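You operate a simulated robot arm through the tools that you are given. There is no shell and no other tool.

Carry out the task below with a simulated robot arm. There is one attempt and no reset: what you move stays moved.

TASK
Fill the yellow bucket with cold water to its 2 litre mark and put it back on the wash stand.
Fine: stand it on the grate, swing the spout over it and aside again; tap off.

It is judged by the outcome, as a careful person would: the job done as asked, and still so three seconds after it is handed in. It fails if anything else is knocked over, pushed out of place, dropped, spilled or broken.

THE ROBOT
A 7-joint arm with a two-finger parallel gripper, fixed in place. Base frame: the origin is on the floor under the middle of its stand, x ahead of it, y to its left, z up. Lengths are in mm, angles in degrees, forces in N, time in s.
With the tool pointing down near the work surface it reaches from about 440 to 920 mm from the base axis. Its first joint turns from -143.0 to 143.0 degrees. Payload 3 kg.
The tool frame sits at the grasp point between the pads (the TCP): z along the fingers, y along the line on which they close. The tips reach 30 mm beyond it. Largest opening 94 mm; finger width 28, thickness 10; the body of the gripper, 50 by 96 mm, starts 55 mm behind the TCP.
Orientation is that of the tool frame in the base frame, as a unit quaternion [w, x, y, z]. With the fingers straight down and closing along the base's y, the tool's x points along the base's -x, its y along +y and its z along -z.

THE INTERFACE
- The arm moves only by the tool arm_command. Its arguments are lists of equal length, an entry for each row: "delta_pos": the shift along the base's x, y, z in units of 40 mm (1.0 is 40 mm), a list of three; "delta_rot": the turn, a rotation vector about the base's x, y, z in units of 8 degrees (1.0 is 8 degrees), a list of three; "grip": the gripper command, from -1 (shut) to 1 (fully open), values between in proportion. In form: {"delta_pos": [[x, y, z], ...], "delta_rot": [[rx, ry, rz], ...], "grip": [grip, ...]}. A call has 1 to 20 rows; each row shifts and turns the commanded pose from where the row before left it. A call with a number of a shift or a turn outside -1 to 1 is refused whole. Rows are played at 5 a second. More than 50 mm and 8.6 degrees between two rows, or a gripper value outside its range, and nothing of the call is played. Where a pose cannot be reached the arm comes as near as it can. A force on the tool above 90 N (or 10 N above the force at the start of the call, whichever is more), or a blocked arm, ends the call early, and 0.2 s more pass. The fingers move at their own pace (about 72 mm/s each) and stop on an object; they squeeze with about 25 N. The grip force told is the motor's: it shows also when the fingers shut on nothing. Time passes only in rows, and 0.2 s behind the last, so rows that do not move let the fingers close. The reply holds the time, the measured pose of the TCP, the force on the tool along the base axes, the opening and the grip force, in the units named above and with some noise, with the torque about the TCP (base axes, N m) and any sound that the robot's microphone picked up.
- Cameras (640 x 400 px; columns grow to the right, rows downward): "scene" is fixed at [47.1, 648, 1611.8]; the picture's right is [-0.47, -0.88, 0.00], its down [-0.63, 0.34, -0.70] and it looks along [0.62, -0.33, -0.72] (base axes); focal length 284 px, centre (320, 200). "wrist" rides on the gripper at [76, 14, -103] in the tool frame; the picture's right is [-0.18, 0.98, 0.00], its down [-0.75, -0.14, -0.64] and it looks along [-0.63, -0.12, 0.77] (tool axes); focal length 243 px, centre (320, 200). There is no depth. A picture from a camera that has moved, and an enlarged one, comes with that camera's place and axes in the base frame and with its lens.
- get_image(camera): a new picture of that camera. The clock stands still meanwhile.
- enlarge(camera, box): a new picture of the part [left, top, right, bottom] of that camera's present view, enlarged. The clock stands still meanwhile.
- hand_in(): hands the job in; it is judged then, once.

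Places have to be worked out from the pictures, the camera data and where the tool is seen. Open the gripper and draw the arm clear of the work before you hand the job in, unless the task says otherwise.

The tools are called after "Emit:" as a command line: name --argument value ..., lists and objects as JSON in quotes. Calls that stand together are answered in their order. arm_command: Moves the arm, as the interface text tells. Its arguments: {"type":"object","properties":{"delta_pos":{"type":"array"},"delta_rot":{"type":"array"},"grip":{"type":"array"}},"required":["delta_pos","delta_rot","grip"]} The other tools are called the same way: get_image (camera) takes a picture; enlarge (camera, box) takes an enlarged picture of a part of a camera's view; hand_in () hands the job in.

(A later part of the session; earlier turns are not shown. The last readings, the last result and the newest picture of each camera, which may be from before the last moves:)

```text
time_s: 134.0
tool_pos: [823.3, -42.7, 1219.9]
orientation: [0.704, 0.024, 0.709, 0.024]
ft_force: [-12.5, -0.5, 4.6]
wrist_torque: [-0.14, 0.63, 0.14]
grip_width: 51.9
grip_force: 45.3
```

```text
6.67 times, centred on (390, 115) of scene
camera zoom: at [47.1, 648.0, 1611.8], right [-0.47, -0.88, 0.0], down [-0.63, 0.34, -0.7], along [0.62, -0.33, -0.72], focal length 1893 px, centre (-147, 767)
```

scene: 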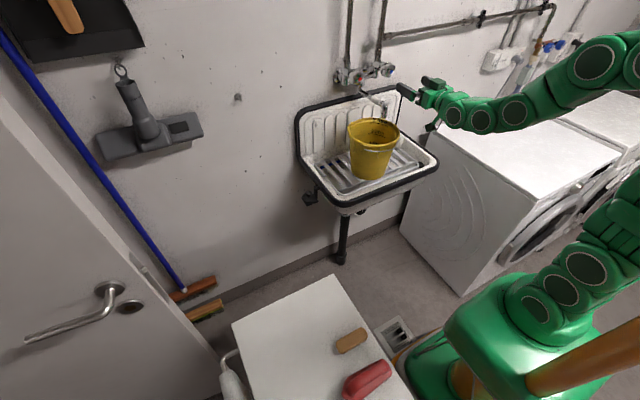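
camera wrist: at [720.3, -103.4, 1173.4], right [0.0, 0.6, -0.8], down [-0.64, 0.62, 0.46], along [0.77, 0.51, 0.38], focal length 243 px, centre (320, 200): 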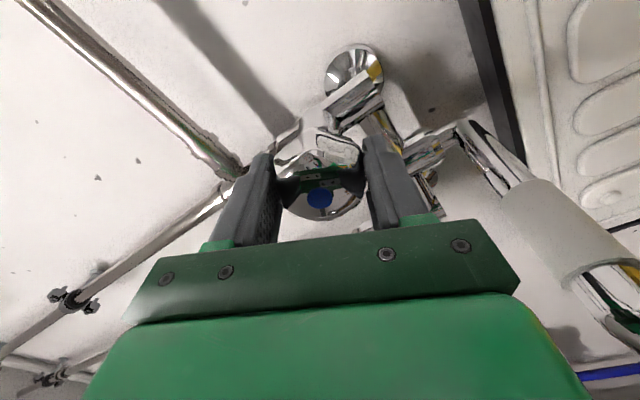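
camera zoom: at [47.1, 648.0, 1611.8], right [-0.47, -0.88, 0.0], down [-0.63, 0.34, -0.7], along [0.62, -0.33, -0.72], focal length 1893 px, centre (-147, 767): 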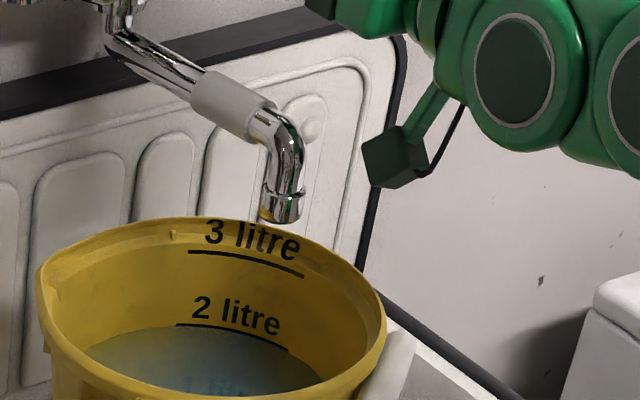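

A small torque now resists: the tap is at its stop and dry. I open the fingers and back straight out.

Emit:
arm_command --delta_pos '[[0, 0, 0], [0, 0, 0], [0, 0, 0], [-0.4, 0, 0], [-0.7, 0, 0], [-0.8, 0, 0], [-0.8, 0, 0], [-0.6, 0, 0], [0, 0, 0]]' --delta_rot '[[0, 0, 0], [0, 0, 0], [0, 0, 0], [0, 0, 0], [0, 0, 0], [0, 0, 0], [0, 0, 0], [-0.5, 0, 0], [0, 0, 0]]' --grip '[0, 0.5, 1, 1, 1, 1, 1, 1, 1]'

Emit:
get_image --camera "wrist"

Emit:
enlarge --camera "scene" --box '[330, 40, 450, 160]'

```text
time_s: 136.0
tool_pos: [692.5, -42.0, 1218.4]
orientation: [0.705, 0.0, 0.709, -0.002]
ft_force: [0.3, -0.1, -0.3]
wrist_torque: [0.0, 0.02, 0.04]
grip_width: 94.2
grip_force: 0.1
```

```text
taken
camera wrist: at [588.5, -28.3, 1143.2], right [0.0, 0.98, 0.18], down [-0.64, -0.14, 0.76], along [0.77, -0.12, 0.63], focal length 243 px, centre (320, 200)
```

wrist: 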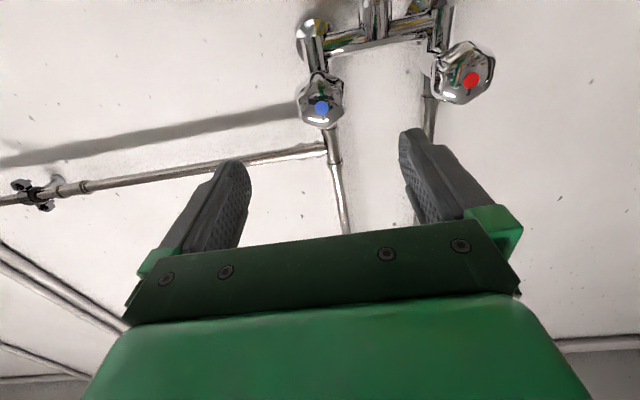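

```text
3.33 times, centred on (390, 100) of scene
camera zoom: at [47.1, 648.0, 1611.8], right [-0.47, -0.88, 0.0], down [-0.63, 0.34, -0.7], along [0.62, -0.33, -0.72], focal length 947 px, centre (87, 533)
```

zoom: 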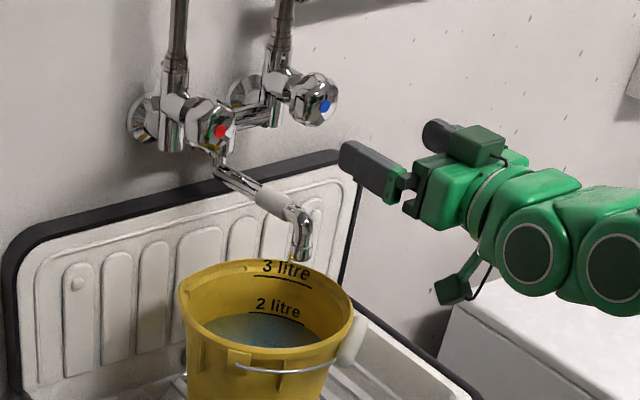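

Tap closed and clear. Now I pitch back to 38° below horizontal and line up with the outlet to swing the spout aside again.

Emit:
arm_command --delta_pos '[[-0.17, 0.256, -0.1], [-0.17, 0.256, -0.16], [-0.17, 0.256, -0.16], [-0.17, 0.256, -0.16], [-0.17, 0.256, -0.2], [-0.17, 0.256, -0.2], [0, 0, 0]]' --delta_rot '[[0, 0.79, 0], [0, 0.79, 0], [0, 0.79, 0], [0, 0.79, 0], [0, 0.79, 0], [0, 0.79, 0], [0, 0, 0]]' --grip '[1, 1, 1, 1, 1, 1, 1]'

Emit:
get_image --camera "wrist"

```text
time_s: 137.6
tool_pos: [650.8, 19.7, 1183.0]
orientation: [0.436, 0.0, 0.9, -0.002]
ft_force: [-0.4, 0.0, 0.1]
wrist_torque: [-0.02, 0.0, -0.01]
grip_width: 93.8
grip_force: 0.0
```

```text
taken
camera wrist: at [522.9, 34.0, 1186.5], right [0.12, 0.98, 0.14], down [-0.04, -0.14, 0.99], along [0.99, -0.12, 0.02], focal length 243 px, centre (320, 200)
```

wrist: 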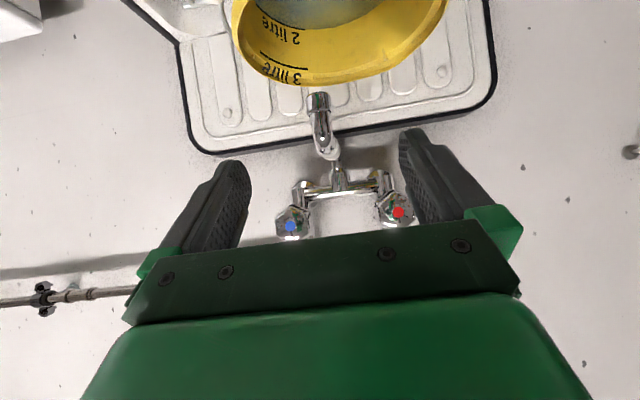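

The outlet is straight ahead at y≈20. I advance, then close to a 30 mm cage around it.

Emit:
arm_command --delta_pos '[[0.56, 0, -0.44], [0.56, 0, -0.45], [0.56, 0, -0.45], [0.55, 0, -0.45], [0, 0, 0], [0, 0, 0], [0, 0, 0], [0, 0, 0]]' --delta_rot '[[0, 0, 0], [0, 0, 0], [0, 0, 0], [0, 0, 0], [0, 0, 0], [0, 0, 0], [0, 0, 0], [0, 0, 0]]' --grip '[1, 1, 1, 1, 0.5, 0, -0.36, -0.36]'

Emit:
get_image --camera "wrist"

Emit:
enlarge --camera "scene" --box '[330, 50, 450, 160]'

```text
time_s: 139.4
tool_pos: [740.3, 21.7, 1109.0]
orientation: [0.437, 0.0, 0.9, -0.002]
ft_force: [-0.6, -0.8, -0.1]
wrist_torque: [0.01, -0.05, 0.02]
grip_width: 30.3
grip_force: 0.1
```

```text
taken
camera wrist: at [613.0, 35.2, 1112.9], right [0.12, 0.98, 0.14], down [-0.04, -0.14, 0.99], along [0.99, -0.12, 0.02], focal length 243 px, centre (320, 200)
```

wrist: 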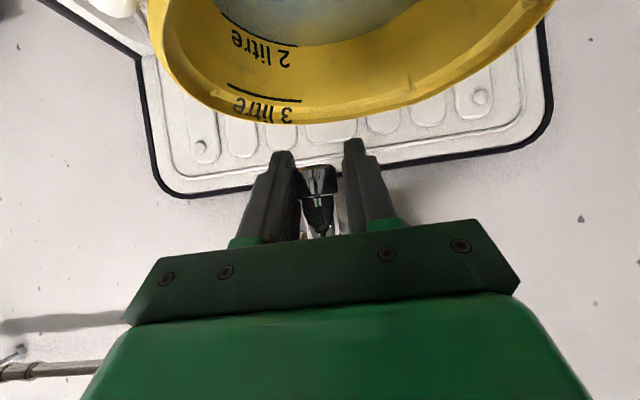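

```text
3.64 times, centred on (390, 105) of scene
camera zoom: at [47.1, 648.0, 1611.8], right [-0.47, -0.88, 0.0], down [-0.63, 0.34, -0.7], along [0.62, -0.33, -0.72], focal length 1033 px, centre (66, 546)
```

zoom: 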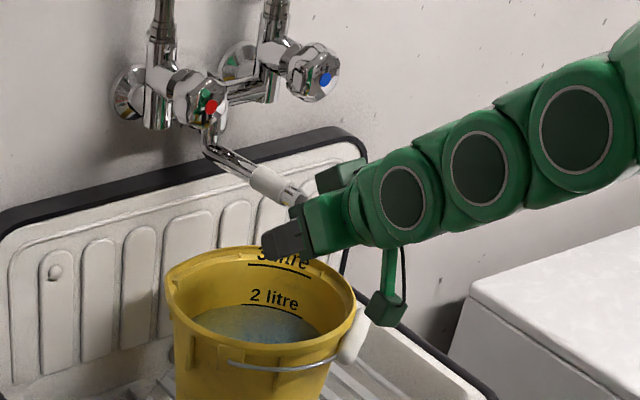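

The outlet is caged. I sweep it back along the arc toward -y, first half.

Emit:
arm_command --delta_pos '[[0.025, -0.278, 0], [0.043, -0.273, 0], [0.063, -0.273, 0], [0.083, -0.265, 0], [0.098, -0.258, 0], [0.118, -0.253, 0], [0.135, -0.243, 0], [0.153, -0.232, 0], [0.165, -0.222, 0], [0, 0, 0]]' --delta_rot '[[0, 0, 0], [0, 0, 0], [0, 0, 0], [0, 0, 0], [0, 0, 0], [0, 0, 0], [0, 0, 0], [0, 0, 0], [0, 0, 0], [0, 0, 0]]' --grip '[-0.36, -0.36, -0.36, -0.36, -0.36, -0.36, -0.36, -0.36, -0.36, -0.36]'

Emit:
enlarge --camera "scene" --box '[330, 50, 450, 160]'

Emit:
get_image --camera "wrist"

```text
time_s: 141.6
tool_pos: [774.7, -71.9, 1109.1]
orientation: [0.437, 0.001, 0.9, -0.002]
ft_force: [1.1, 0.3, 0.2]
wrist_torque: [0.03, -0.02, 0.01]
grip_width: 30.1
grip_force: 0.1
```

```text
3.64 times, centred on (390, 105) of scene
camera zoom: at [47.1, 648.0, 1611.8], right [-0.47, -0.88, 0.0], down [-0.63, 0.34, -0.7], along [0.62, -0.33, -0.72], focal length 1033 px, centre (66, 546)
```

zoom: 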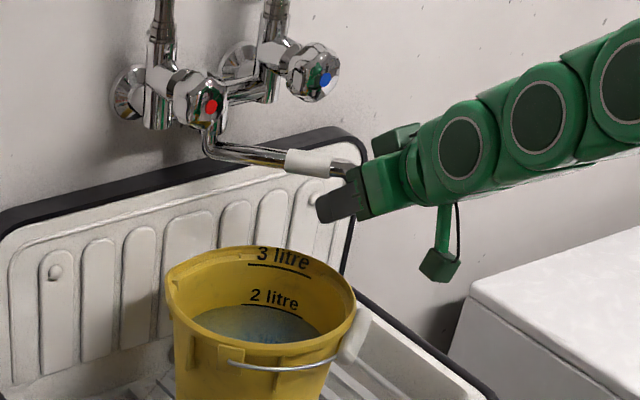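

```text
taken
camera wrist: at [646.2, -57.2, 1112.3], right [0.12, 0.98, 0.14], down [-0.04, -0.14, 0.99], along [0.99, -0.12, 0.02], focal length 243 px, centre (320, 200)
```

wrist: 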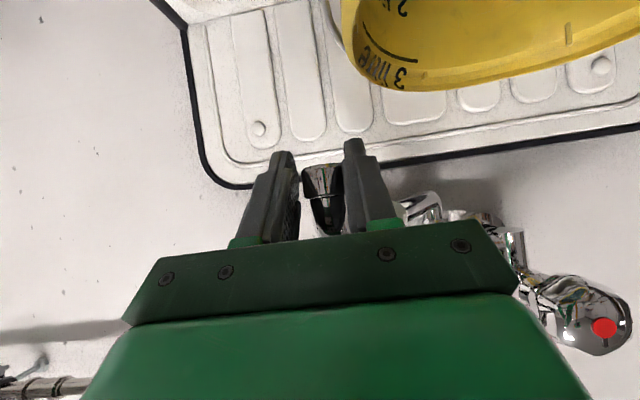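

Moving freely. I complete the swing to its original aside position.

Emit:
arm_command --delta_pos '[[0.173, -0.198, 0], [0.198, -0.198, 0], [0.208, -0.183, 0], [0.223, -0.165, 0], [0.22, -0.153, 0], [0.1, -0.1, 0], [0, 0, 0]]' --delta_rot '[[0, 0, 0], [0, 0, 0], [0, 0, 0], [0, 0, 0], [0, 0, 0], [0, 0, 0], [0, 0, 0]]' --grip '[-0.36, -0.36, -0.36, -0.36, -0.36, -0.36, -0.36]'

Emit:
enlarge --camera "scene" --box '[330, 50, 450, 160]'

Emit:
get_image --camera "wrist"

```text
time_s: 143.2
tool_pos: [818.5, -114.2, 1112.3]
orientation: [0.437, 0.0, 0.9, -0.002]
ft_force: [0.2, 0.7, 0.5]
wrist_torque: [-0.01, 0.01, 0.01]
grip_width: 30.6
grip_force: 0.4
```

```text
3.64 times, centred on (390, 105) of scene
camera zoom: at [47.1, 648.0, 1611.8], right [-0.47, -0.88, 0.0], down [-0.63, 0.34, -0.7], along [0.62, -0.33, -0.72], focal length 1033 px, centre (66, 546)
```

zoom: 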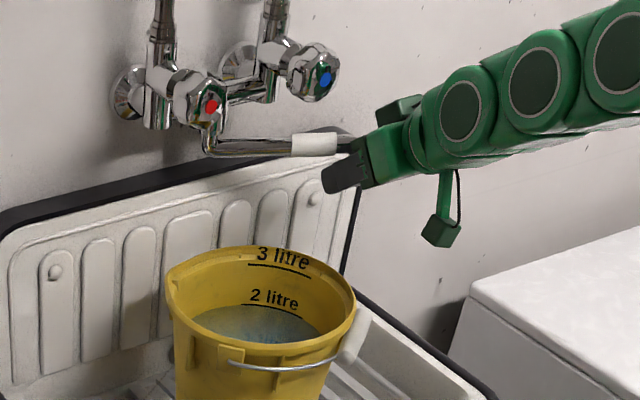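

```text
taken
camera wrist: at [690.7, -99.1, 1114.5], right [0.12, 0.98, 0.14], down [-0.04, -0.14, 0.99], along [0.99, -0.12, 0.02], focal length 243 px, centre (320, 200)
```

wrist: 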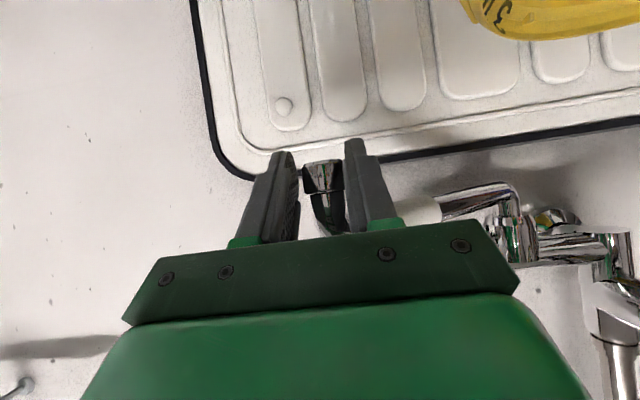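

The spout is aside again, as at the start. I open and back out along the tool axis.

Emit:
arm_command --delta_pos '[[0, 0, 0], [0, 0, 0], [-0.4, 0, 0.31], [-0.59, 0, 0.46], [-0.59, 0, 0.46], [-0.59, 0, 0.46], [-0.59, 0, 0.46], [-0.5, 0, 0.4], [0, 0, 0]]' --delta_rot '[[0, 0, 0], [0, 0, 0], [0, 0, 0], [0, 0, 0], [0, 0, 0], [0, 0, 0], [0, 0, 0], [0, 0, 0], [0, 0, 0]]' --grip '[0.4, 1, 1, 1, 1, 1, 1, 1, 1]'

Emit:
enlarge --camera "scene" --box '[320, 50, 450, 190]'

Emit:
enlarge --camera "scene" --box '[345, 110, 425, 185]'

Emit:
get_image --camera "wrist"

```text
time_s: 145.2
tool_pos: [689.0, -114.0, 1211.8]
orientation: [0.437, 0.0, 0.9, -0.002]
ft_force: [-0.4, 0.3, -0.4]
wrist_torque: [0.01, 0.01, 0.01]
grip_width: 94.0
grip_force: 0.1
```

```text
2.86 times, centred on (385, 120) of scene
camera zoom: at [47.1, 648.0, 1611.8], right [-0.47, -0.88, 0.0], down [-0.63, 0.34, -0.7], along [0.62, -0.33, -0.72], focal length 811 px, centre (134, 429)
```

zoom: 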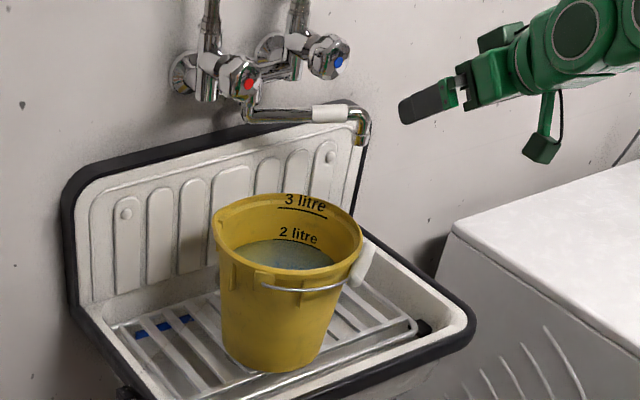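

```text
5.33 times, centred on (385, 148) of scene
camera zoom: at [47.1, 648.0, 1611.8], right [-0.47, -0.88, 0.0], down [-0.63, 0.34, -0.7], along [0.62, -0.33, -0.72], focal length 1515 px, centre (-27, 480)
```

zoom: 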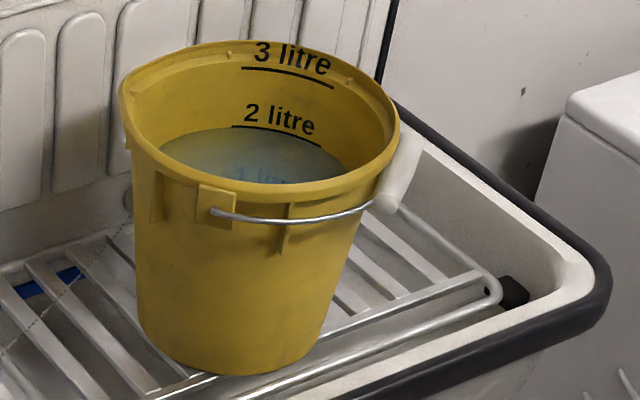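

```text
taken
camera wrist: at [561.8, -98.7, 1214.3], right [0.12, 0.98, 0.14], down [-0.04, -0.14, 0.99], along [0.99, -0.12, 0.02], focal length 243 px, centre (320, 200)
```

wrist: 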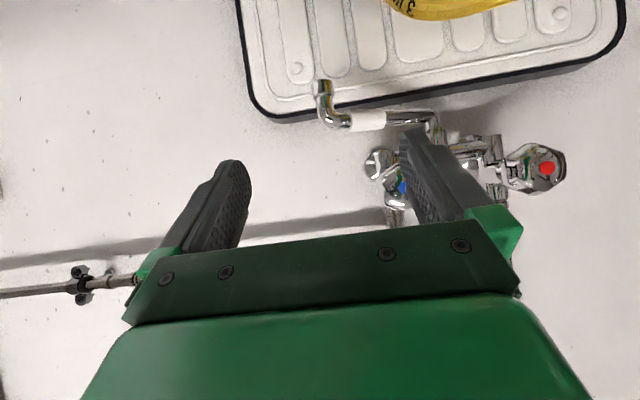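

Tap shut, spout aside, level on the 2‑litre line. Next I look down on the bucket with the wrist camera to locate the bail grip precisely.

Emit:
arm_command --delta_pos '[[-0.4, 0.2, 0.4], [-0.35, 0.4, 0.35], [-0.35, 0.45, 0.3], [-0.3, 0.45, 0.3], [-0.3, 0.45, 0.3], [-0.3, 0.45, 0.3], [-0.25, 0.45, 0.25], [0, 0, 0]]' --delta_rot '[[0, 0.93, 0], [0, 0.93, 0], [0, 0.93, 0], [0, 0.93, 0], [0, 0.93, 0], [0, 0.93, 0], [0, 0.93, 0], [0, 0, 0]]' --grip '[1, 1, 1, 1, 1, 1, 1, 1]'

Emit:
get_image --camera "wrist"

Emit:
enlarge --camera "wrist" --box '[230, 80, 400, 200]'

```text
time_s: 147.0
tool_pos: [600.1, 1.9, 1296.8]
orientation: [-0.003, -0.001, 1.0, -0.002]
ft_force: [-0.5, 0.5, 0.0]
wrist_torque: [0.01, 0.02, 0.01]
grip_width: 94.0
grip_force: 0.1
```

```text
taken
camera wrist: at [524.3, 16.6, 1400.0], right [0.18, 0.98, 0.0], down [0.76, -0.14, 0.64], along [0.63, -0.12, -0.77], focal length 243 px, centre (320, 200)
```

wrist: 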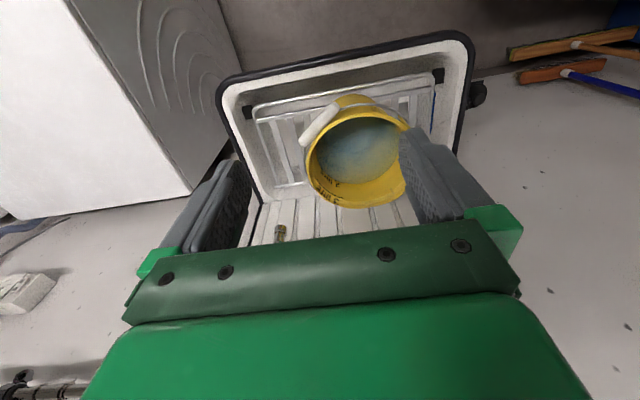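

```text
3.33 times, centred on (315, 140) of wrist
camera zoom: at [524.3, 16.6, 1400.0], right [0.18, 0.98, 0.0], down [0.76, -0.14, 0.64], along [0.63, -0.12, -0.77], focal length 809 px, centre (337, 400)
```

zoom: 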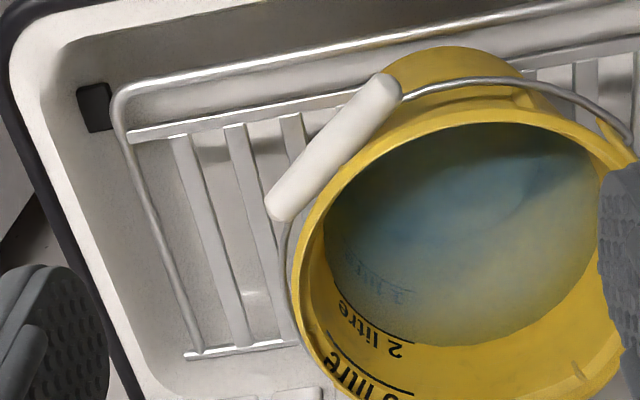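

The grip tube runs from ≈(657,14) to (704,-44) at z≈1022 (azimuth -51°), bucket centre ≈(759,46). I yaw to -51.5° and tilt 45° toward the bucket for scooping the bail from below.

Emit:
arm_command --delta_pos '[[0.06, -0.2, -0.2], [0.06, -0.2, -0.3], [0.06, -0.2, -0.3], [0.06, -0.2, -0.4], [0.06, -0.2, -0.4], [0.06, -0.2, -0.4], [0.06, -0.2, -0.4], [0.06, -0.2, -0.4], [0, 0, 0], [0, 0, -0.2], [0, 0, -0.2], [0, 0, -0.2], [0, 0, -0.2], [0, 0, -0.2], [0, 0, 0]]' --delta_rot '[[0, 0, -0.805], [0, 0, -0.805], [0, 0, -0.805], [0, 0, -0.805], [0, 0, -0.805], [0, 0, -0.805], [0, 0, -0.805], [0, 0, -0.805], [0.584, -0.733, 0], [0.584, -0.733, 0], [0.584, -0.733, 0], [0.584, -0.733, 0], [0.584, -0.733, 0], [0.584, -0.733, 0], [0, 0, 0]]' --grip '[1, 1, 1, 1, 1, 1, 1, 1, 1, 1, 1, 1, 1, 1, 1]'

Emit:
get_image --camera "wrist"

Emit:
get_image --camera "scene"

```text
time_s: 150.2
tool_pos: [618.8, -62.4, 1148.7]
orientation: [0.164, 0.401, 0.833, 0.345]
ft_force: [0.3, -0.5, 0.8]
wrist_torque: [-0.02, 0.01, 0.0]
grip_width: 94.2
grip_force: 0.1
```

```text
taken
camera wrist: at [522.5, -41.9, 1229.8], right [0.66, 0.29, 0.69], down [0.04, -0.93, 0.35], along [0.75, -0.2, -0.63], focal length 243 px, centre (320, 200)
```

wrist: 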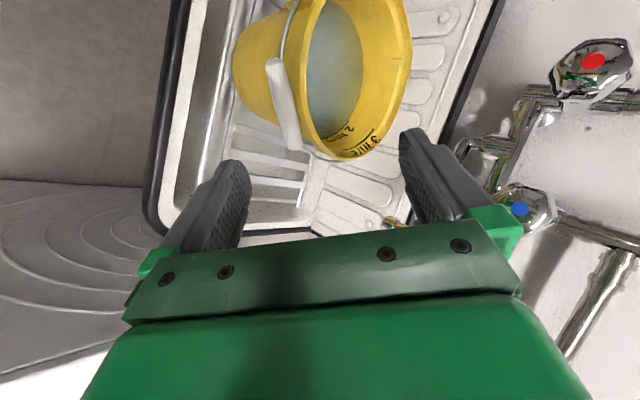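

```text
taken
```

scene: 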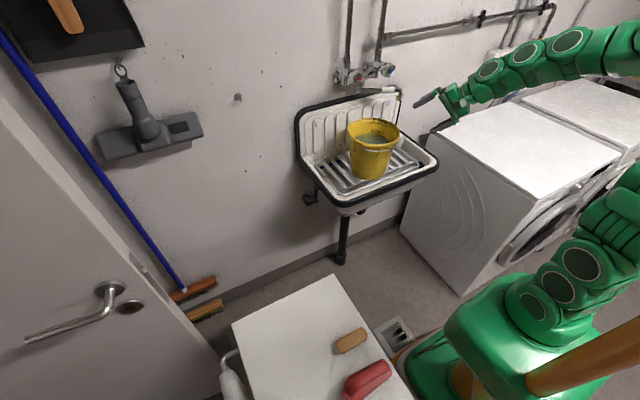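

Pose reached exactly. I enlarge to check the tube's position relative to the lower (left) finger's line of advance.

Emit:
enlarge --camera "wrist" --box '[200, 0, 420, 170]'

```text
2.35 times, centred on (310, 85) of wrist
camera zoom: at [522.5, -41.9, 1229.8], right [0.66, 0.29, 0.69], down [0.04, -0.93, 0.35], along [0.75, -0.2, -0.63], focal length 571 px, centre (344, 471)
```

zoom: 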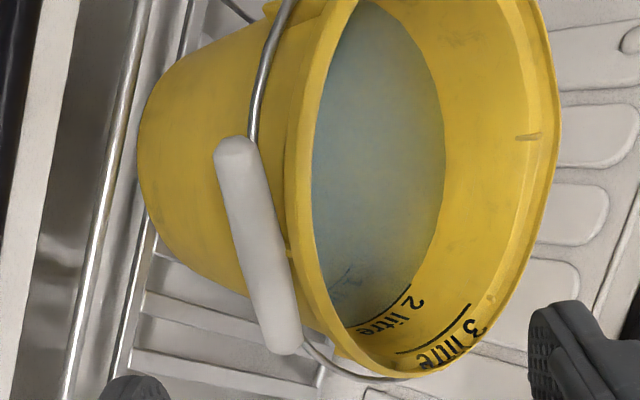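

I triangulate the tube again at ≈(676,-14,1026), radius 9; the lower finger's pad plane will pass about 4 mm under it. I widen the gap by 3 mm and advance 90 mm along the tool axis.

Emit:
arm_command --delta_pos '[[0.26, 0.21, -0.45], [0.3, 0.24, -0.39], [0.31, 0.25, -0.4], [0.31, 0.25, -0.4], [0, 0, 0]]' --delta_rot '[[0, 0, 0], [0, 0, 0], [0, 0, 0], [0, 0, 0], [0, 0, 0]]' --grip '[1, 1, 1, 1, 1]'

Emit:
get_image --camera "wrist"

Emit:
enlarge --camera "scene" --box '[340, 80, 450, 190]'

```text
time_s: 151.4
tool_pos: [665.3, -24.1, 1083.2]
orientation: [0.163, 0.4, 0.834, 0.344]
ft_force: [0.4, 0.6, 0.0]
wrist_torque: [0.02, 0.03, -0.05]
grip_width: 94.2
grip_force: 0.0
```

```text
taken
camera wrist: at [570.5, -3.3, 1165.8], right [0.66, 0.29, 0.69], down [0.04, -0.93, 0.35], along [0.75, -0.2, -0.63], focal length 243 px, centre (320, 200)
```

wrist: 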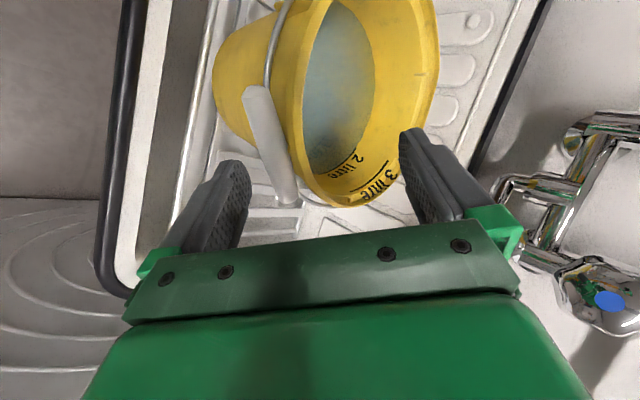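

```text
3.64 times, centred on (395, 135) of scene
camera zoom: at [47.1, 648.0, 1611.8], right [-0.47, -0.88, 0.0], down [-0.63, 0.34, -0.7], along [0.62, -0.33, -0.72], focal length 1033 px, centre (47, 436)
```

zoom: 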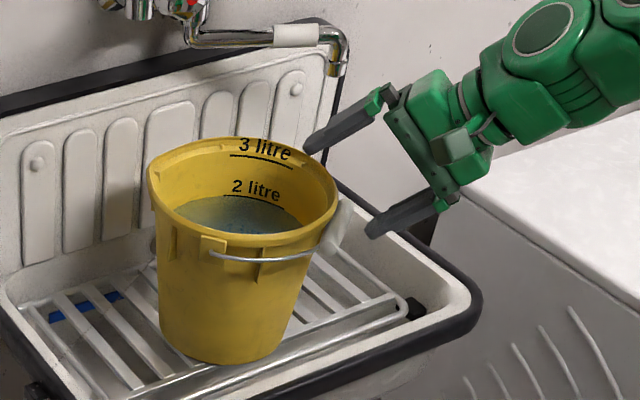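

The lower finger is heading under the grip and the upper one stays above the rim. I advance the last 31 mm.

Emit:
arm_command --delta_pos '[[0.21, 0.17, -0.275], [0.21, 0.17, -0.275], [0, 0, 0]]' --delta_rot '[[0, 0, 0], [0, 0, 0], [0, 0, 0]]' --grip '[1, 1, 1]'

Emit:
get_image --camera "wrist"

Emit:
enlarge --camera "scene" --box '[350, 90, 430, 160]'

```text
time_s: 152.2
tool_pos: [682.4, -9.5, 1060.6]
orientation: [0.164, 0.401, 0.833, 0.345]
ft_force: [-0.6, -0.2, 0.0]
wrist_torque: [0.01, -0.01, 0.02]
grip_width: 94.1
grip_force: 0.1
```

```text
taken
camera wrist: at [587.6, 10.1, 1142.9], right [0.66, 0.29, 0.69], down [0.04, -0.93, 0.35], along [0.75, -0.21, -0.63], focal length 243 px, centre (320, 200)
```

wrist: 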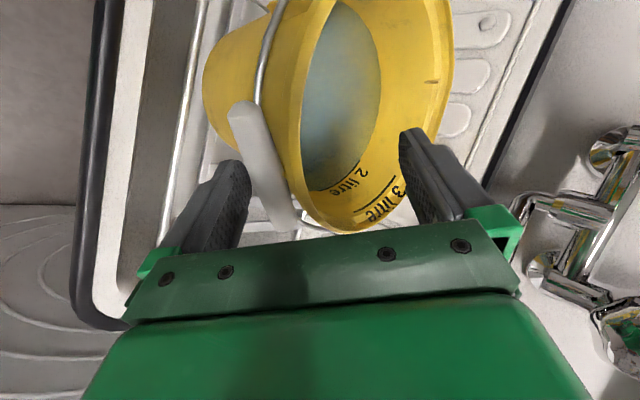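

```text
5.71 times, centred on (390, 125) of scene
camera zoom: at [47.1, 648.0, 1611.8], right [-0.47, -0.88, 0.0], down [-0.63, 0.34, -0.7], along [0.62, -0.33, -0.72], focal length 1623 px, centre (-80, 629)
```

zoom: 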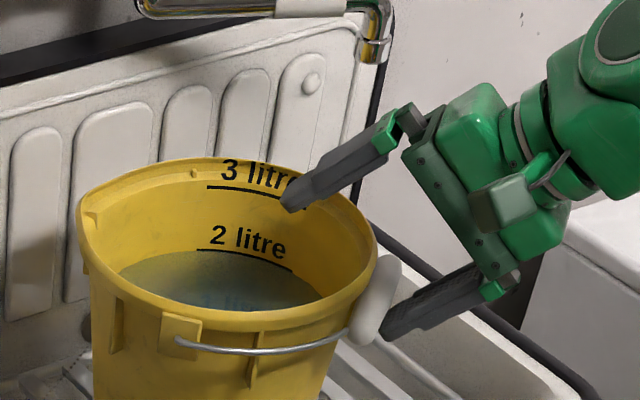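

The lower finger is now under the grip. I raise along the bail's arc to about 30° and check that it comes along.

Emit:
arm_command --delta_pos '[[0, 0, 0.28], [0.032, 0.026, 0.318], [0.032, 0.026, 0.318], [0.096, 0.076, 0.295], [0.096, 0.076, 0.295], [0, 0, 0]]' --delta_rot '[[0, 0, 0], [0, 0, 0], [0, 0, 0], [0, 0, 0], [0, 0, 0], [0, 0, 0]]' --grip '[1, 1, 1, 1, 1, 1]'

Emit:
get_image --camera "wrist"

Emit:
enlarge --camera "scene" --box '[350, 80, 430, 160]'

```text
time_s: 153.6
tool_pos: [692.2, -2.5, 1122.3]
orientation: [0.163, 0.401, 0.834, 0.344]
ft_force: [-0.3, -0.1, -0.1]
wrist_torque: [0.01, 0.02, 0.01]
grip_width: 93.7
grip_force: 0.0
```

```text
taken
camera wrist: at [595.8, 17.6, 1203.8], right [0.66, 0.29, 0.69], down [0.04, -0.93, 0.35], along [0.75, -0.21, -0.63], focal length 243 px, centre (320, 200)
```

wrist: 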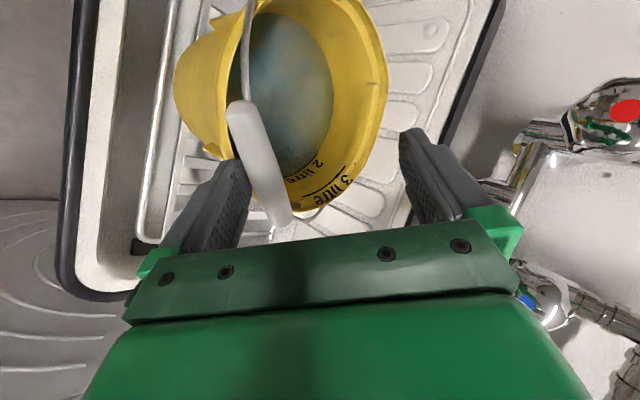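

```text
5.00 times, centred on (390, 120) of scene
camera zoom: at [47.1, 648.0, 1611.8], right [-0.47, -0.88, 0.0], down [-0.63, 0.34, -0.7], along [0.62, -0.33, -0.72], focal length 1420 px, centre (-30, 600)
```

zoom: 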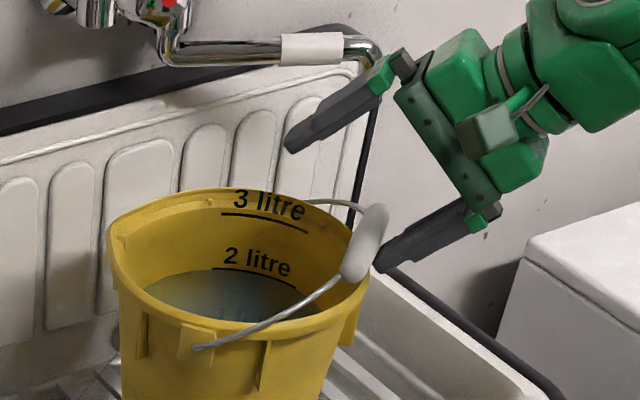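

The bail rides up nicely on the lower finger. I raise it to about 55°, then slide the fingers deeper so the grip sits near the palm.

Emit:
arm_command --delta_pos '[[0.152, 0.121, 0.254], [0.152, 0.121, 0.254], [0.13, 0.1, 0.14], [0.13, 0.1, 0.14], [0.14, 0.11, -0.177], [0.14, 0.11, -0.177], [0.14, 0.11, -0.177], [0, 0, 0]]' --delta_rot '[[0, 0, 0], [0, 0, 0], [0, 0, 0], [0, 0, 0], [0, 0, 0], [0, 0, 0], [0, 0, 0], [0, 0, 0]]' --grip '[1, 1, 1, 1, 1, 1, 1, 1]'

Emit:
get_image --camera "wrist"

Emit:
enlarge --camera "scene" --box '[350, 70, 430, 150]'

```text
time_s: 155.4
tool_pos: [731.5, 27.9, 1130.1]
orientation: [0.163, 0.401, 0.833, 0.344]
ft_force: [-0.8, -0.8, -0.3]
wrist_torque: [-0.01, 0.02, 0.01]
grip_width: 94.2
grip_force: 0.1
```

```text
taken
camera wrist: at [636.2, 47.9, 1212.6], right [0.66, 0.29, 0.69], down [0.04, -0.93, 0.35], along [0.75, -0.21, -0.63], focal length 243 px, centre (320, 200)
```

wrist: 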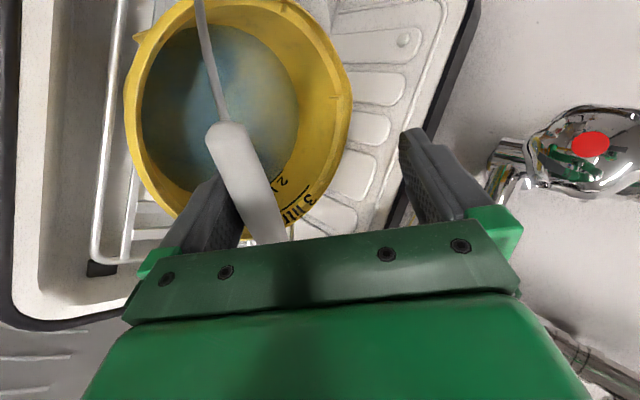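

```text
5.00 times, centred on (390, 110) of scene
camera zoom: at [47.1, 648.0, 1611.8], right [-0.47, -0.88, 0.0], down [-0.63, 0.34, -0.7], along [0.62, -0.33, -0.72], focal length 1420 px, centre (-30, 650)
```

zoom: 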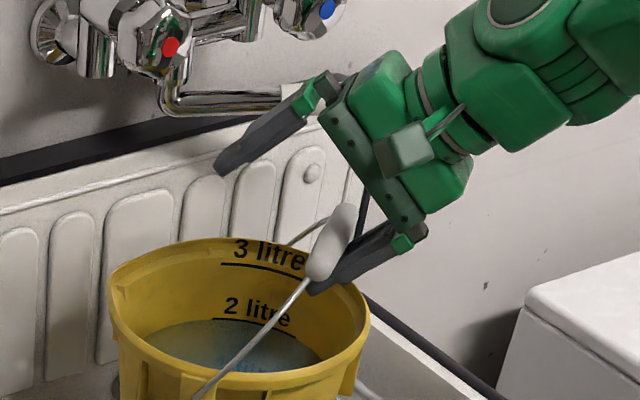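

The grip lies on the lower pad at about 53°. Before closing I turn the tool more upright (to ~25° tilt) about the grip while sliding deeper.

Emit:
arm_command --delta_pos '[[0.071, 0.057, -0.17], [0.071, 0.057, -0.19], [0.071, 0.057, -0.19], [0.071, 0.057, -0.19], [0, 0, 0]]' --delta_rot '[[-0.389, 0.489, 0], [-0.389, 0.489, 0], [-0.389, 0.489, 0], [-0.389, 0.489, 0], [0, 0, 0]]' --grip '[1, 1, 1, 1, 1]'

Emit:
get_image --camera "wrist"

Emit:
enlarge --camera "scene" --box '[350, 70, 430, 150]'

```text
time_s: 156.6
tool_pos: [742.7, 36.3, 1099.8]
orientation: [0.091, 0.423, 0.88, 0.194]
ft_force: [0.1, -1.1, 0.1]
wrist_torque: [-0.01, -0.01, -0.02]
grip_width: 93.9
grip_force: 0.0
```

```text
taken
camera wrist: at [673.1, 76.7, 1198.9], right [0.81, 0.41, 0.41], down [0.16, -0.84, 0.52], along [0.56, -0.36, -0.75], focal length 243 px, centre (320, 200)
```

wrist: 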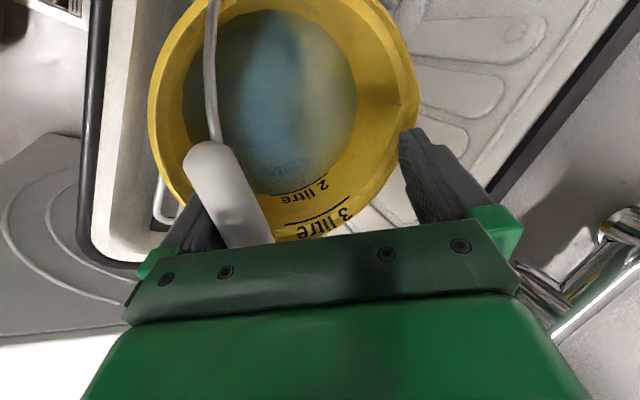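

```text
5.00 times, centred on (390, 110) of scene
camera zoom: at [47.1, 648.0, 1611.8], right [-0.47, -0.88, 0.0], down [-0.63, 0.34, -0.7], along [0.62, -0.33, -0.72], focal length 1420 px, centre (-30, 650)
```

zoom: 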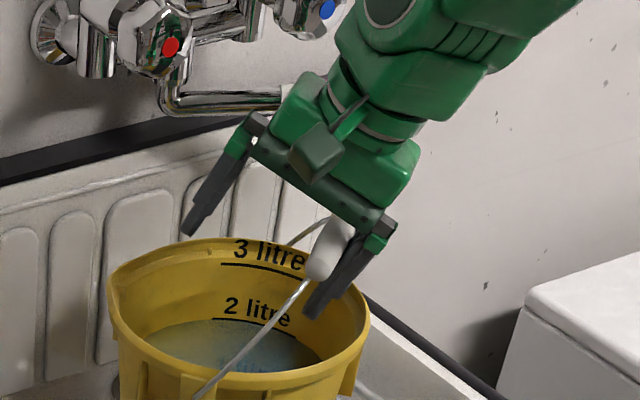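

The grip sits near the palm on the lower finger. I close gradually, which brings the bail up to near vertical between the pads.

Emit:
arm_command --delta_pos '[[0, 0, 0], [0, 0, 0], [0, 0, 0], [0, 0, 0], [0, 0, 0], [0, 0, 0], [0, 0, 0]]' --delta_rot '[[0, 0, 0], [0, 0, 0], [0, 0, 0], [0, 0, 0], [0, 0, 0], [0, 0, 0], [0, 0, 0]]' --grip '[0.7, 0.4, 0.1, -0.2, -0.5, -1, -1]'

Emit:
get_image --camera "wrist"

Emit:
enlarge --camera "scene" --box '[350, 70, 430, 150]'

```text
time_s: 158.2
tool_pos: [743.1, 35.7, 1099.9]
orientation: [0.09, 0.423, 0.88, 0.194]
ft_force: [-0.3, 0.7, 1.8]
wrist_torque: [0.18, 0.09, -0.21]
grip_width: 23.9
grip_force: 25.4
```

```text
taken
camera wrist: at [673.1, 76.6, 1199.1], right [0.81, 0.41, 0.41], down [0.16, -0.84, 0.52], along [0.56, -0.36, -0.75], focal length 243 px, centre (320, 200)
```

wrist: 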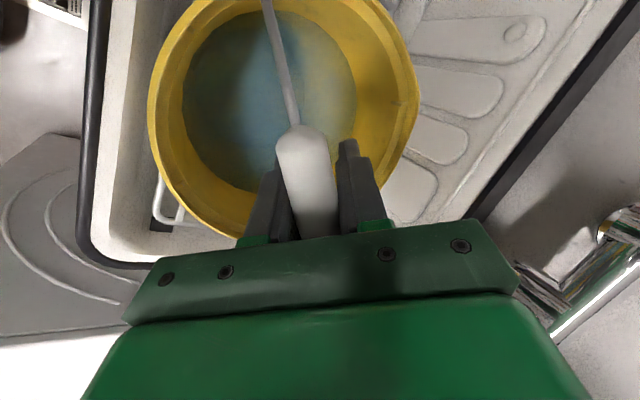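

```text
5.00 times, centred on (390, 110) of scene
camera zoom: at [47.1, 648.0, 1611.8], right [-0.47, -0.88, 0.0], down [-0.63, 0.34, -0.7], along [0.62, -0.33, -0.72], focal length 1420 px, centre (-30, 650)
```

zoom: 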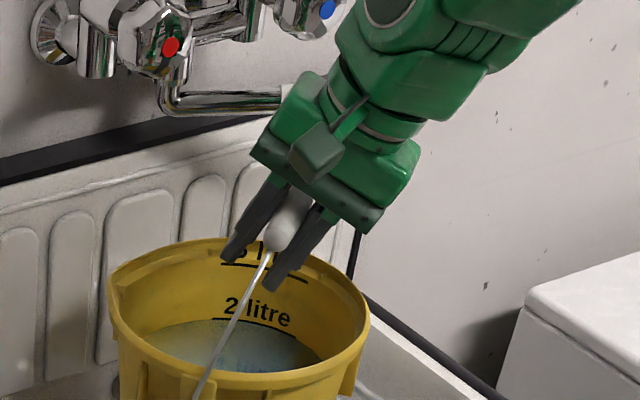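

Held: 23.9 mm at 25 N. I rotate tool and bail together the last 14° to vertical about the ears.

Emit:
arm_command --delta_pos '[[0.087, 0.069, 0.008], [0.087, 0.069, 0.008], [0.087, 0.069, 0.008], [0.087, 0.069, 0.008], [0, 0, 0]]' --delta_rot '[[-0.273, 0.342, 0], [-0.273, 0.342, 0], [-0.273, 0.342, 0], [-0.273, 0.342, 0], [0, 0, 0]]' --grip '[-1, -1, -1, -1, -1]'

Emit:
get_image --camera "wrist"

Emit:
enlarge --camera "scene" --box '[340, 60, 430, 170]'

```text
time_s: 159.4
tool_pos: [757.2, 48.0, 1102.4]
orientation: [0.038, 0.432, 0.897, 0.085]
ft_force: [4.1, -4.2, 0.7]
wrist_torque: [0.0, -0.01, 0.04]
grip_width: 23.9
grip_force: 25.1
```

```text
taken
camera wrist: at [705.3, 104.4, 1205.2], right [0.87, 0.46, 0.18], down [0.27, -0.75, 0.6], along [0.41, -0.47, -0.78], focal length 243 px, centre (320, 200)
```

wrist: 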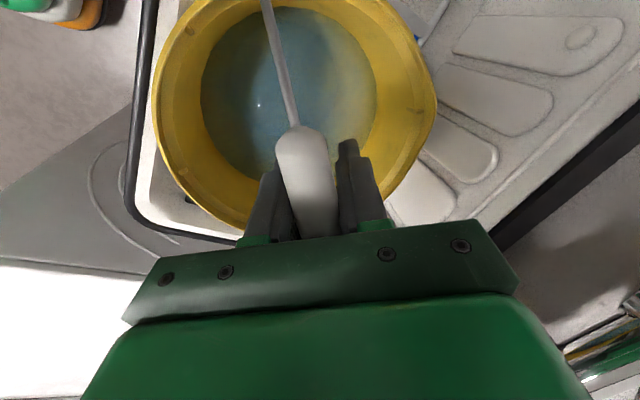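

```text
3.64 times, centred on (385, 115) of scene
camera zoom: at [47.1, 648.0, 1611.8], right [-0.47, -0.88, 0.0], down [-0.63, 0.34, -0.7], along [0.62, -0.33, -0.72], focal length 1033 px, centre (84, 509)
```

zoom: 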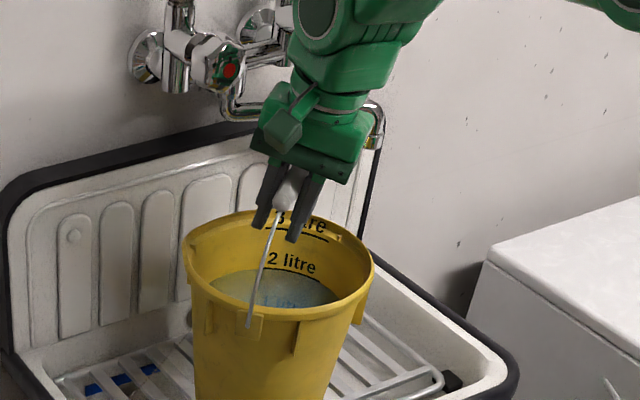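

The bail is vertical. I start a careful test lift of about 6 mm and read force and grip.

Emit:
arm_command --delta_pos '[[-0.02, 0.02, 0.04], [0, 0, 0.04], [0, 0, 0.04], [0, 0, 0.04], [0, 0, 0], [0, 0, 0]]' --delta_rot '[[0, 0, 0], [0, 0, 0], [0, 0, 0], [0, 0, 0], [0, 0, 0], [0, 0, 0]]' --grip '[-1, -1, -1, -1, -1, -1]'

Emit:
enlarge --camera "scene" --box '[340, 60, 430, 170]'

Emit:
get_image --camera "wrist"

```text
time_s: 160.8
tool_pos: [754.7, 48.6, 1107.8]
orientation: [0.038, 0.432, 0.897, 0.086]
ft_force: [0.0, 0.7, -22.3]
wrist_torque: [0.11, -0.02, -0.02]
grip_width: 24.0
grip_force: 24.9
```

```text
3.64 times, centred on (385, 115) of scene
camera zoom: at [47.1, 648.0, 1611.8], right [-0.47, -0.88, 0.0], down [-0.63, 0.34, -0.7], along [0.62, -0.33, -0.72], focal length 1033 px, centre (84, 509)
```

zoom: 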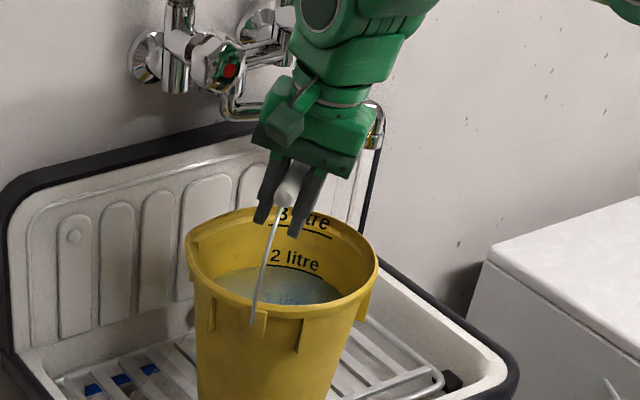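

```text
taken
camera wrist: at [703.9, 104.6, 1211.4], right [0.87, 0.46, 0.18], down [0.27, -0.75, 0.6], along [0.41, -0.47, -0.78], focal length 243 px, centre (320, 200)
```

wrist: 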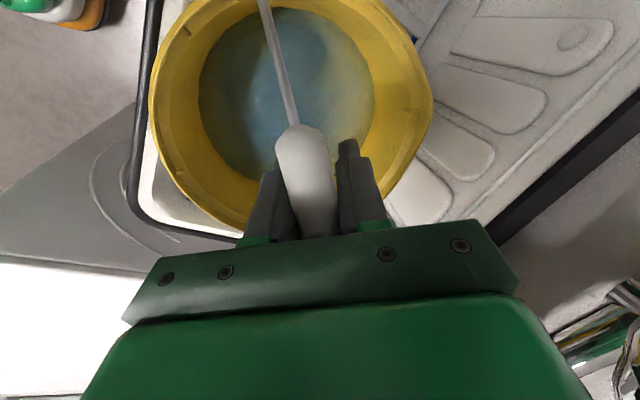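

The full weight (≈22 N) hangs on the grip with no visible slip. I hold 1.4 s to check for creep.

Emit:
arm_command --delta_pos '[[0, 0, 0], [0, 0, 0], [0, 0, 0], [0, 0, 0], [0, 0, 0], [0, 0, 0]]' --delta_rot '[[0, 0, 0], [0, 0, 0], [0, 0, 0], [0, 0, 0], [0, 0, 0], [0, 0, 0]]' --grip '[-1, -1, -1, -1, -1, -1]'

Emit:
get_image --camera "wrist"

Emit:
enlarge --camera "scene" --box '[340, 60, 430, 170]'

```text
time_s: 162.2
tool_pos: [754.2, 49.0, 1107.9]
orientation: [0.037, 0.432, 0.897, 0.085]
ft_force: [-0.9, 0.3, -21.7]
wrist_torque: [0.12, -0.06, -0.04]
grip_width: 23.9
grip_force: 24.9
```

```text
taken
camera wrist: at [703.9, 104.6, 1211.5], right [0.87, 0.46, 0.18], down [0.27, -0.75, 0.6], along [0.41, -0.47, -0.78], focal length 243 px, centre (320, 200)
```

wrist: 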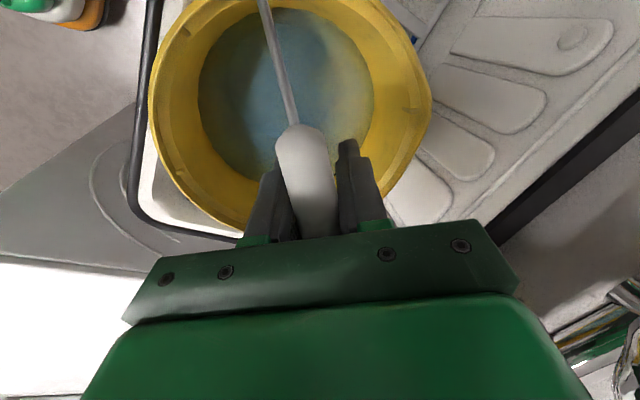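

```text
3.64 times, centred on (385, 115) of scene
camera zoom: at [47.1, 648.0, 1611.8], right [-0.47, -0.88, 0.0], down [-0.63, 0.34, -0.7], along [0.62, -0.33, -0.72], focal length 1033 px, centre (84, 509)
```

zoom: 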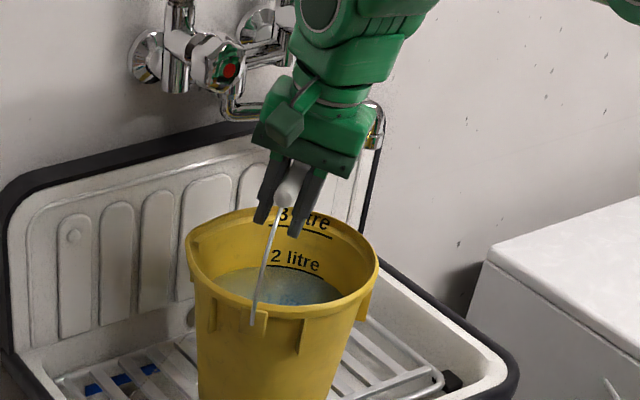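

No creep at all. I lift slowly by about 75 mm to clear the sink rim.

Emit:
arm_command --delta_pos '[[0, 0, 0.06], [0, 0, 0.12], [0, 0, 0.18], [0, 0, 0.22], [0, 0, 0.25], [0, 0, 0.25], [0, 0, 0.25], [0, 0, 0.22], [0, 0, 0.16], [0, 0, 0.1], [0, 0, 0.05], [0, 0, 0]]' --delta_rot '[[0, 0, 0], [0, 0, 0], [0, 0, 0], [0, 0, 0], [0, 0, 0], [0, 0, 0], [0, 0, 0], [0, 0, 0], [0, 0, 0], [0, 0, 0], [0, 0, 0], [0, 0, 0]]' --grip '[-1, -1, -1, -1, -1, -1, -1, -1, -1, -1, -1, -1]'

Emit:
get_image --camera "scene"

Emit:
get_image --camera "wrist"

```text
time_s: 164.8
tool_pos: [756.1, 48.5, 1182.3]
orientation: [0.039, 0.432, 0.897, 0.086]
ft_force: [0.7, 0.3, -22.3]
wrist_torque: [0.12, -0.03, 0.03]
grip_width: 23.8
grip_force: 24.6
```

```text
taken
```

scene: 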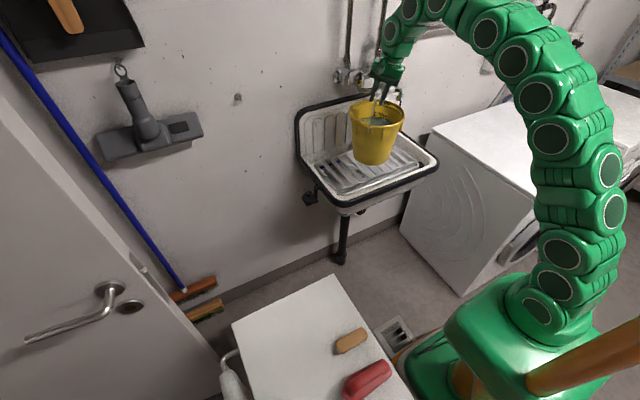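

```text
taken
camera wrist: at [704.1, 104.8, 1285.8], right [0.87, 0.46, 0.18], down [0.27, -0.75, 0.6], along [0.41, -0.47, -0.78], focal length 243 px, centre (320, 200)
```

wrist: 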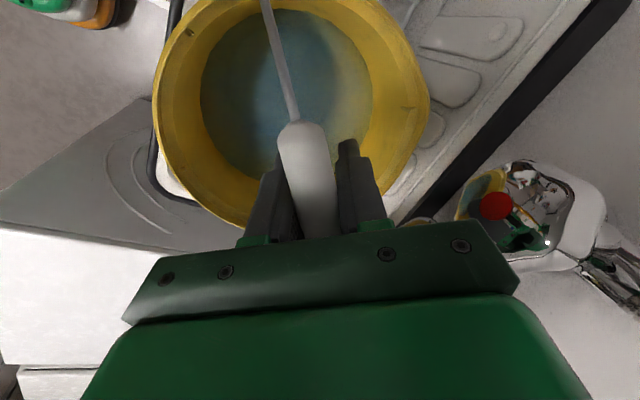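

Full bucket is up with ~50 mm clearance over the sink rim. I carry it slowly, first back from the tap and then toward the stand, with gentle ramps.

Emit:
arm_command --delta_pos '[[-0.08, 0, 0], [-0.16, 0, 0], [-0.24, 0, 0], [-0.3, 0.05, 0], [-0.32, 0.12, 0], [-0.32, 0.2, 0], [-0.32, 0.28, 0], [-0.32, 0.36, 0], [-0.31, 0.42, 0], [-0.3, 0.42, 0], [-0.3, 0.42, 0], [-0.3, 0.42, 0], [-0.3, 0.42, 0], [-0.3, 0.42, 0], [-0.28, 0.4, 0], [-0.24, 0.34, 0], [-0.18, 0.26, 0], [-0.12, 0.18, 0], [-0.06, 0.1, 0], [0, 0.03, 0]]' --delta_rot '[[0, 0, 0], [0, 0, 0], [0, 0, 0], [0, 0, 0], [0, 0, 0], [0, 0, 0], [0, 0, 0], [0, 0, 0], [0, 0, 0], [0, 0, 0], [0, 0, 0], [0, 0, 0], [0, 0, 0], [0, 0, 0], [0, 0, 0], [0, 0, 0], [0, 0, 0], [0, 0, 0], [0, 0, 0], [0, 0, 0]]' --grip '[-1, -1, -1, -1, -1, -1, -1, -1, -1, -1, -1, -1, -1, -1, -1, -1, -1, -1, -1, -1]'

Emit:
get_image --camera "scene"

Emit:
get_image --camera "wrist"

```text
time_s: 169.0
tool_pos: [565.7, 241.6, 1182.1]
orientation: [0.038, 0.432, 0.897, 0.085]
ft_force: [0.9, -0.5, -22.2]
wrist_torque: [0.1, 0.02, -0.02]
grip_width: 23.6
grip_force: 24.6
```

```text
taken
```

scene: 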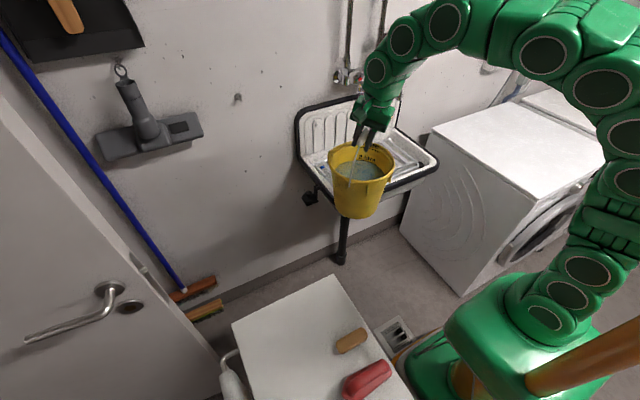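

```text
taken
camera wrist: at [514.4, 297.2, 1285.2], right [0.87, 0.46, 0.18], down [0.27, -0.75, 0.6], along [0.41, -0.47, -0.78], focal length 243 px, centre (320, 200)
```

wrist: 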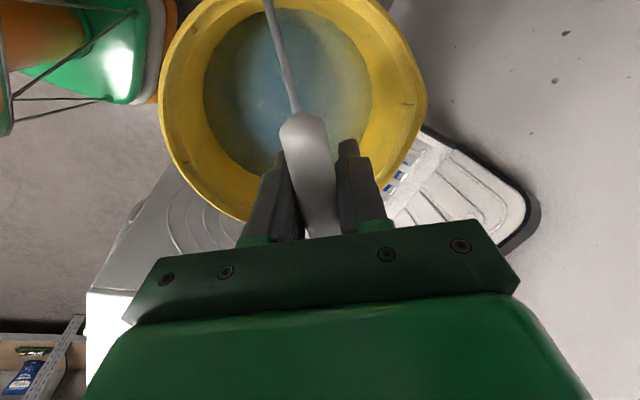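

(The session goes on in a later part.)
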